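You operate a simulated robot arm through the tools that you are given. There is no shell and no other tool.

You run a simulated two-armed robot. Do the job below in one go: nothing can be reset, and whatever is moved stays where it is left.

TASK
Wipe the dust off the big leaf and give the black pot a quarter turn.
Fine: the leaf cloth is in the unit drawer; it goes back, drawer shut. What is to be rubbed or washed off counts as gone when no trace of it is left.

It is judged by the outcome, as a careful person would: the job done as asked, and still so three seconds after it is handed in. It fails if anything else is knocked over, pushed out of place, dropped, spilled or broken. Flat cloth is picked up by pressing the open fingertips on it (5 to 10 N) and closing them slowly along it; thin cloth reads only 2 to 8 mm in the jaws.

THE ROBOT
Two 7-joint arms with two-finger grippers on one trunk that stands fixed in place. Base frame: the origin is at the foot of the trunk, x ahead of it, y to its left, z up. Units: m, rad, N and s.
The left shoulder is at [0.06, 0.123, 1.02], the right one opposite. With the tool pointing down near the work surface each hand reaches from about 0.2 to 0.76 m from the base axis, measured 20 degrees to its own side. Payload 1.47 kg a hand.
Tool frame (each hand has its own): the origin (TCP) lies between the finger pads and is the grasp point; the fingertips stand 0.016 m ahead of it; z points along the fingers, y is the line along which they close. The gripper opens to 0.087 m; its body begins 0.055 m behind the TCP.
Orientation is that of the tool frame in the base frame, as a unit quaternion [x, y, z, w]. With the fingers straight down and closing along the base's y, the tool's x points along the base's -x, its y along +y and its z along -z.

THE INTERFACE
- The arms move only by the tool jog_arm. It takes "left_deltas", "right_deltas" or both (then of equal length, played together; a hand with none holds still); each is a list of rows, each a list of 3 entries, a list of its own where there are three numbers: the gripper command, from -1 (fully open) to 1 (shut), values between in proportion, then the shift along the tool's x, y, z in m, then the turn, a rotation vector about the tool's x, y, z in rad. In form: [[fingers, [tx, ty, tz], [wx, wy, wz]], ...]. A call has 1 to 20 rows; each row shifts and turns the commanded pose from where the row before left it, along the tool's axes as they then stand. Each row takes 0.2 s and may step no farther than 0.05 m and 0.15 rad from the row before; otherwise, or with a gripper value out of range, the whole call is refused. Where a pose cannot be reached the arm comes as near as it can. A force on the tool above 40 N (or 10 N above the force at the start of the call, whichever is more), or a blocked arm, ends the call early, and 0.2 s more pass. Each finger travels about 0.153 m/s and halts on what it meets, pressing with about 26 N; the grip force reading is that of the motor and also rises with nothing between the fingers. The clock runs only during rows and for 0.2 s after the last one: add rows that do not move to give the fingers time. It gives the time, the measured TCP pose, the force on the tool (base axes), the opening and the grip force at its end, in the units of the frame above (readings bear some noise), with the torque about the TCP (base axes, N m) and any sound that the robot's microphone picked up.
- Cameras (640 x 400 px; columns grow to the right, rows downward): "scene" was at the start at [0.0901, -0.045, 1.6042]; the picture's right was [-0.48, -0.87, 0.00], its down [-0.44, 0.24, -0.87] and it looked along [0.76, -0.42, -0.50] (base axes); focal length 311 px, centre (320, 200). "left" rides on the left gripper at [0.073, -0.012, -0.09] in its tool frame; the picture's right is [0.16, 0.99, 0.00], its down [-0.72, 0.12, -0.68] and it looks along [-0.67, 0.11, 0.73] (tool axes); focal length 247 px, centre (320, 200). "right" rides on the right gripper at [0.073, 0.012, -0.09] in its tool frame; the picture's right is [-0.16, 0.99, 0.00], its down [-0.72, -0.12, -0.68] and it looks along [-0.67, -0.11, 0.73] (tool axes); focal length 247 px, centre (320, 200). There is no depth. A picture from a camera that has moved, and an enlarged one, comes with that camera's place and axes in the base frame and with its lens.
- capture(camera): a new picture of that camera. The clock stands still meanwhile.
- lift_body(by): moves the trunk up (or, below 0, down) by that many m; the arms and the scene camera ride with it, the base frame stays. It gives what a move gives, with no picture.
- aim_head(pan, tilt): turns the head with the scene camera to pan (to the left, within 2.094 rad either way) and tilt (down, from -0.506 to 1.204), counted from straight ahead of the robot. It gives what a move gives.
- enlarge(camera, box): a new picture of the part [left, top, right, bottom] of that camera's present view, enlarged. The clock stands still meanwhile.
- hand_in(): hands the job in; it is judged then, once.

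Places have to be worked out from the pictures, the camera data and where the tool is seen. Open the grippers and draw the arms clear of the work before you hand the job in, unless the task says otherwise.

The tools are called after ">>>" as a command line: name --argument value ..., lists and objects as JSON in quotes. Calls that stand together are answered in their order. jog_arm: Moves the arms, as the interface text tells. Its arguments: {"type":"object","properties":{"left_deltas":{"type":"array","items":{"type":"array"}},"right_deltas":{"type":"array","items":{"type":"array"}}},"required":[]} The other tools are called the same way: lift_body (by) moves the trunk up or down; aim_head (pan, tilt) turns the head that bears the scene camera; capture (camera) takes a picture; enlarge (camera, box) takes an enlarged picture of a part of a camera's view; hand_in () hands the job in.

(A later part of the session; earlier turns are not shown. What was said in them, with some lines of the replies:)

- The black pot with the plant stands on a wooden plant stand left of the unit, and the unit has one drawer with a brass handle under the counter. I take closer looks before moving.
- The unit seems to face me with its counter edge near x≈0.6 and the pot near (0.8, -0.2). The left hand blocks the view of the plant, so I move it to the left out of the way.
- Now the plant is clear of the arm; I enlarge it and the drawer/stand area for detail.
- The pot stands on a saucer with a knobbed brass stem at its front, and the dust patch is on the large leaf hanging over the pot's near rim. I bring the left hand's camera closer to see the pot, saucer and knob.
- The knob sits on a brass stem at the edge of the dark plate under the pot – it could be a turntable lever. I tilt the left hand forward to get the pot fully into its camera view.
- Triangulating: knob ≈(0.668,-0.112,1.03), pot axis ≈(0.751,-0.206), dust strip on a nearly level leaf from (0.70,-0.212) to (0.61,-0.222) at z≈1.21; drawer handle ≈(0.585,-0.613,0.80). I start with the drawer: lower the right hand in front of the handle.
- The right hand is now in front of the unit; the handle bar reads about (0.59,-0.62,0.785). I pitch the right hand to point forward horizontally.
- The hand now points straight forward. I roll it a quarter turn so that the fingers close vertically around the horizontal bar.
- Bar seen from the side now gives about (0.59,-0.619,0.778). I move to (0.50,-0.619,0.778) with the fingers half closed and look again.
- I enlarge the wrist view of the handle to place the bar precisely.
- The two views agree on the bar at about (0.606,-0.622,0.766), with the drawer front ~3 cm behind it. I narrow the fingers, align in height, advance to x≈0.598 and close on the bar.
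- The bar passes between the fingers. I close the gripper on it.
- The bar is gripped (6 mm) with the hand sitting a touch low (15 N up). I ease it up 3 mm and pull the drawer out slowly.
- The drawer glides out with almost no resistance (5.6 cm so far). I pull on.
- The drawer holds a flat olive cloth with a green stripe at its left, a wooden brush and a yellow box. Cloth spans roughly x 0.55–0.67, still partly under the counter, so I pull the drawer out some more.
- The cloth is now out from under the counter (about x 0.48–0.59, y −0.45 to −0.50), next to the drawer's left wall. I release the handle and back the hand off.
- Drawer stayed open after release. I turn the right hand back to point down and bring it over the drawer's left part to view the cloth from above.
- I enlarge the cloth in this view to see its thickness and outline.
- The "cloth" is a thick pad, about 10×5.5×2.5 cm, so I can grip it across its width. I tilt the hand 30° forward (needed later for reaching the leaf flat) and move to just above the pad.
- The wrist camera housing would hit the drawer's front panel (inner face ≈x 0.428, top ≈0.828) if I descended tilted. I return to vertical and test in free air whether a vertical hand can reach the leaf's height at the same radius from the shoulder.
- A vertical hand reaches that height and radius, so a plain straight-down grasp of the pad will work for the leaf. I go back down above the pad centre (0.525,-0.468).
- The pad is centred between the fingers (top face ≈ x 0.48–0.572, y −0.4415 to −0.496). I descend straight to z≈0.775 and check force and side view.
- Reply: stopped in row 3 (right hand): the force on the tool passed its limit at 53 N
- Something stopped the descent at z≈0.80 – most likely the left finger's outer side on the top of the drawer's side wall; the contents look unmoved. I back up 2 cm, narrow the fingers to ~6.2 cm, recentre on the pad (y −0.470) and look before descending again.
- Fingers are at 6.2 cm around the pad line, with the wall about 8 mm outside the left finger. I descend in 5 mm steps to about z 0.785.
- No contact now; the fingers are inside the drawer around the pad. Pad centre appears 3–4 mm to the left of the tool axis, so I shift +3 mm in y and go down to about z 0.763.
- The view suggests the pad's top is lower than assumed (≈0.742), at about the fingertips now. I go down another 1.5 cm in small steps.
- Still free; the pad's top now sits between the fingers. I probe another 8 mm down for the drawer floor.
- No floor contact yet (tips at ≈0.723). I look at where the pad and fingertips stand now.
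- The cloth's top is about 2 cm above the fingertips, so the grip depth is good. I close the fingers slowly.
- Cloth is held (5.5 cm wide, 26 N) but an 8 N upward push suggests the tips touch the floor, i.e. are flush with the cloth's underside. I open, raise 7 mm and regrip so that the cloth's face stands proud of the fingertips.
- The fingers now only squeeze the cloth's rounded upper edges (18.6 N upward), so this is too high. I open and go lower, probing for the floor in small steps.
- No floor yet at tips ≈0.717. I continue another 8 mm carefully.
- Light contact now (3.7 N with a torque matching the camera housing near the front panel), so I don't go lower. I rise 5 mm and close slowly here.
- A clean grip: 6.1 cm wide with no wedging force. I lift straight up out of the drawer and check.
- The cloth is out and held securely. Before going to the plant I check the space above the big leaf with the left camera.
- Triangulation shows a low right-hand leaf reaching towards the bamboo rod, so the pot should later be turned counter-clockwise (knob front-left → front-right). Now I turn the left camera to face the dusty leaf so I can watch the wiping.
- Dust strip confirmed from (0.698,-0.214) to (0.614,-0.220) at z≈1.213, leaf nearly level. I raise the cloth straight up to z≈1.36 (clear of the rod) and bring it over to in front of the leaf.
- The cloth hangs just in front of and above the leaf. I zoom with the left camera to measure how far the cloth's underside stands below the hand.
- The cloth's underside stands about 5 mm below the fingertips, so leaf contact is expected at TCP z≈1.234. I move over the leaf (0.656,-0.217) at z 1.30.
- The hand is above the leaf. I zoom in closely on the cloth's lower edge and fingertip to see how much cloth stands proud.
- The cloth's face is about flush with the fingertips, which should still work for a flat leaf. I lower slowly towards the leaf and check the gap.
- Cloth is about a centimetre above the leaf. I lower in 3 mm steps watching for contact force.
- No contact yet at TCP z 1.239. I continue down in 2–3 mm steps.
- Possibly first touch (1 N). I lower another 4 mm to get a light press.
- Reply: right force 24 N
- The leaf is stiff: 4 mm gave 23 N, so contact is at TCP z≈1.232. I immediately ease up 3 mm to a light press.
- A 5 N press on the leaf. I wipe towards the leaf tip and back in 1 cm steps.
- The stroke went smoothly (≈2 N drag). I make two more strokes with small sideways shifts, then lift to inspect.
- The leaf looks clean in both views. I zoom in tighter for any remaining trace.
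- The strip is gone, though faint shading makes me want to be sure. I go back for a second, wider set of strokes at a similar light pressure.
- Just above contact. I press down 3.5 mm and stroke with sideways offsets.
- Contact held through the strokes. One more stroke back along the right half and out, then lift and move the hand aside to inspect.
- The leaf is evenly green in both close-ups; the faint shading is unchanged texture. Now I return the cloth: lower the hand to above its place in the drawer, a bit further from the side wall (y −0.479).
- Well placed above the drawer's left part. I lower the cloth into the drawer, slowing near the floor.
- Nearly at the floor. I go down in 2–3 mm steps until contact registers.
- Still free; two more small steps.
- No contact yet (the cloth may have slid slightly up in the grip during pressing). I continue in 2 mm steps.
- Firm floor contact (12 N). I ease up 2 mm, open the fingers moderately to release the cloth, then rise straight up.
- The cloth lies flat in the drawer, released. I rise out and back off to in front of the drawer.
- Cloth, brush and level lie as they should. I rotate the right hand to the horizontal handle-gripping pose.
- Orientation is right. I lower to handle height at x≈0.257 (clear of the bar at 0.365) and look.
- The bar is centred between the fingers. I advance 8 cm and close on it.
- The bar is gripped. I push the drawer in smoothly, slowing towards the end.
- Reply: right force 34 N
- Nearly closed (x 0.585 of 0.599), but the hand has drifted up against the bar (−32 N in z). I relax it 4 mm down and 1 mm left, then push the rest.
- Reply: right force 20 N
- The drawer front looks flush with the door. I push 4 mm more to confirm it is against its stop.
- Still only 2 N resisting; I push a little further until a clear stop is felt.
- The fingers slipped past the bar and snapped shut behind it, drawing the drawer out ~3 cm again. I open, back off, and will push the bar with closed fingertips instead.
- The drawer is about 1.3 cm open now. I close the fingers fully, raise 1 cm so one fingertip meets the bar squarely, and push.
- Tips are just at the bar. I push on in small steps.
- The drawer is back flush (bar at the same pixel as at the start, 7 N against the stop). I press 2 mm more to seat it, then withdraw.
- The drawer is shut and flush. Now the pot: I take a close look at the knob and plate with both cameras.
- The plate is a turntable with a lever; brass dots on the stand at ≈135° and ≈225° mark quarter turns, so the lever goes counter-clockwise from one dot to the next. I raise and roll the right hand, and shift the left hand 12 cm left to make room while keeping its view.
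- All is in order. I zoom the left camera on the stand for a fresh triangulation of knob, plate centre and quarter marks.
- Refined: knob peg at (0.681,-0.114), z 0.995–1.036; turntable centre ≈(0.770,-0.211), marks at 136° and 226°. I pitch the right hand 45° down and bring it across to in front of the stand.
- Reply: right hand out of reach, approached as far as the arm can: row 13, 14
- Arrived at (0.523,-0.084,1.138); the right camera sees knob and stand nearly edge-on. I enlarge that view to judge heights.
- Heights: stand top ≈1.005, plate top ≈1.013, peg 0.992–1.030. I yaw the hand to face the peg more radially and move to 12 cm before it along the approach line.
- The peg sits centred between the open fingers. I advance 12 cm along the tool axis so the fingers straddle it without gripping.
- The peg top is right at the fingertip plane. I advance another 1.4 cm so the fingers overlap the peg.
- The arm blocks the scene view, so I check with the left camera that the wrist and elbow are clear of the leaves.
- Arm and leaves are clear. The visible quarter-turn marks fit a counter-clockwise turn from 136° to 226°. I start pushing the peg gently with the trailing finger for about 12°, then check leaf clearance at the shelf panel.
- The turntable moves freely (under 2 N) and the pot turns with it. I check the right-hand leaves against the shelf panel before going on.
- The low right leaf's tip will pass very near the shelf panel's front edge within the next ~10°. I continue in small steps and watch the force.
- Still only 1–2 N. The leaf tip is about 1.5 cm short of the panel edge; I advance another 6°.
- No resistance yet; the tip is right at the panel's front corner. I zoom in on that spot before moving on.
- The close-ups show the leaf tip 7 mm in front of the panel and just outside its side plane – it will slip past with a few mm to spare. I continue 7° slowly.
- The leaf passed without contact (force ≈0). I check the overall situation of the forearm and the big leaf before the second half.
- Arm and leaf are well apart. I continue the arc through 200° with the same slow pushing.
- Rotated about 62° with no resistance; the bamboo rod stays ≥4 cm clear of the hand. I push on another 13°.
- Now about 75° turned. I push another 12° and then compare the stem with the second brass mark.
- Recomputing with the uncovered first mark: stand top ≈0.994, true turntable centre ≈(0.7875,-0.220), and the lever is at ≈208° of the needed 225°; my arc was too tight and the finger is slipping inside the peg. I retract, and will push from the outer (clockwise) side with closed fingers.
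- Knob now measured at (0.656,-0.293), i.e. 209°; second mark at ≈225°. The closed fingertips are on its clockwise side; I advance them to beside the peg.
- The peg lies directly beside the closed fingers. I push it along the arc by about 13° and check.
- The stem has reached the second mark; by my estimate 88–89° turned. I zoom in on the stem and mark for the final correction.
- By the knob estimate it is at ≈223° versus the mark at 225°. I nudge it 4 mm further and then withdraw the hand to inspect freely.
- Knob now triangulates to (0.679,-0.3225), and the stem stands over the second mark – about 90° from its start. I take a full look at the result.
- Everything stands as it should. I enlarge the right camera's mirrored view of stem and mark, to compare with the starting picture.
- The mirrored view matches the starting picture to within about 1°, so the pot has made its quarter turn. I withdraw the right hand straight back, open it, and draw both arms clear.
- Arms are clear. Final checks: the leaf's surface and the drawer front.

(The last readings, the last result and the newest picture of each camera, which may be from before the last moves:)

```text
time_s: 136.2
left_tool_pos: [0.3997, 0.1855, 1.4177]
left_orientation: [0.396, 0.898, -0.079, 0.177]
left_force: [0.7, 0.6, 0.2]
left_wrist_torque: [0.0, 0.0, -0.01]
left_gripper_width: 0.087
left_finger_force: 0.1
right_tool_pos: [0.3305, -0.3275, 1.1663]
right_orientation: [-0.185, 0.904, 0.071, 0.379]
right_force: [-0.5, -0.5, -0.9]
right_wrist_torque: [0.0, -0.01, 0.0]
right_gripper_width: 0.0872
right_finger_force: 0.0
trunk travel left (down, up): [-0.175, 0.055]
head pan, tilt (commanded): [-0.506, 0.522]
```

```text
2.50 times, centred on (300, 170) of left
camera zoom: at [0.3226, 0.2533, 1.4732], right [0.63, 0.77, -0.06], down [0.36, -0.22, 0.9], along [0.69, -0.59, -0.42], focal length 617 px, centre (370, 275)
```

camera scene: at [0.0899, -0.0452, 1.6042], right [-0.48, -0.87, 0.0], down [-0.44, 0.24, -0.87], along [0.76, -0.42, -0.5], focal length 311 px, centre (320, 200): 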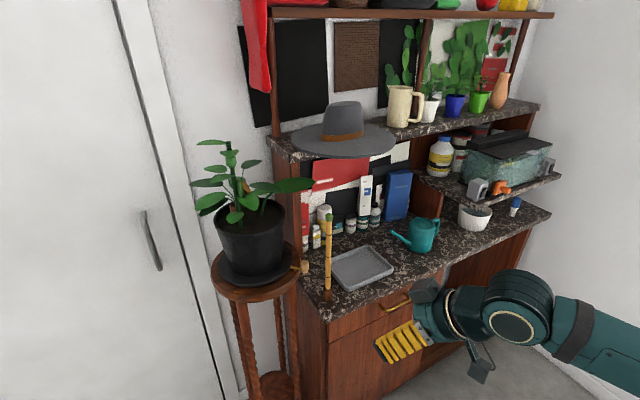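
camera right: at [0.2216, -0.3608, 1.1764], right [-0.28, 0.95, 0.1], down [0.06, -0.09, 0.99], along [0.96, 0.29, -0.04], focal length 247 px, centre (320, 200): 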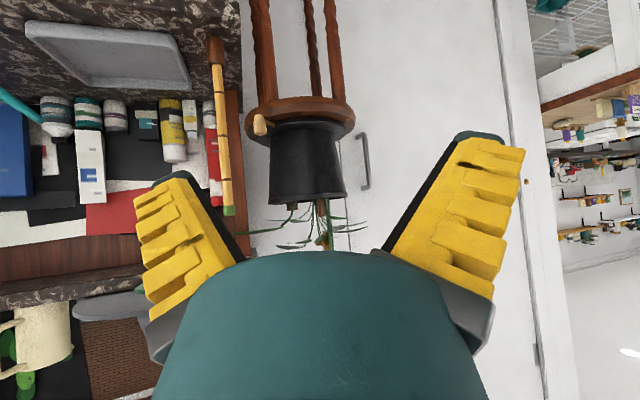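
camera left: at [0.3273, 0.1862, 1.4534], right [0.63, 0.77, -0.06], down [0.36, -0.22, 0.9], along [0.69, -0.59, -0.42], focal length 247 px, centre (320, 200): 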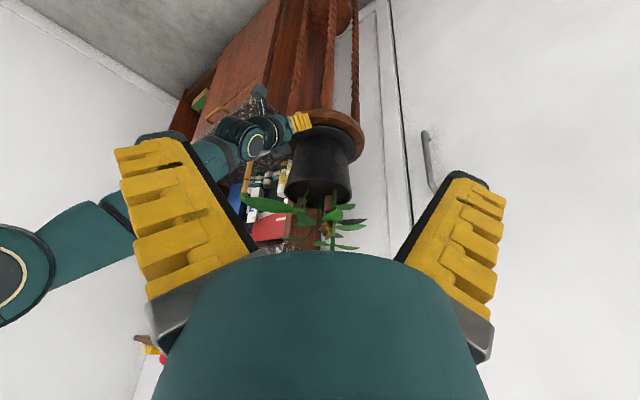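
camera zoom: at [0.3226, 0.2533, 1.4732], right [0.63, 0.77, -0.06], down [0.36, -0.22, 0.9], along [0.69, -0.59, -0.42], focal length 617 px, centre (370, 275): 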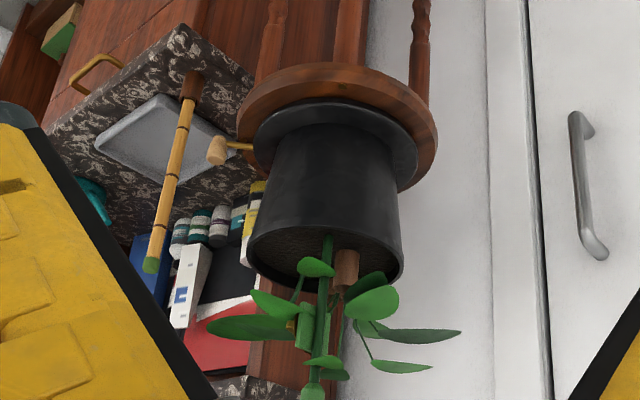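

The leaf is clean, the pot is turned with its lever over the second mark, the cloth is back in the shut drawer, nothing else has moved, and both grippers are open and clear. I hand the job in.

>>> hand_in

```text
The job is handed in.
```

The dust is wiped off the big leaf, and the black pot has been given a quarter turn. I've handed the job in, but the result hasn't come back yet.

- **Leaf:** I wiped it twice with the cloth. Close-ups afterwards, including one after the turn, show no dust left. The first touch pressed harder than I meant (about 23 N), and I then wiped at roughly 5 to 10 N. I saw no damage.
- **Pot:** I turned it counter-clockwise by its turntable lever, from one brass mark on the stand to the next. My estimates range from about 86° to 92°, most of them near 90°. One low leaf passed the shelf panel with only a few millimetres to spare and did not touch it.
- **Cloth and drawer:** The cloth is back in the drawer and the drawer is shut flush. On the first try at closing it, the fingers slipped past the handle and pulled the drawer open again slightly. I then closed it by pushing on the handle bar.

One bump: while reaching in for the cloth, the hand hit something in the drawer, probably the top of the side wall, with a force of 53 N. Nothing in the drawer looked moved, and in the last pictures nothing else had been knocked over or pushed out of place. Both grippers are open and clear of the work.
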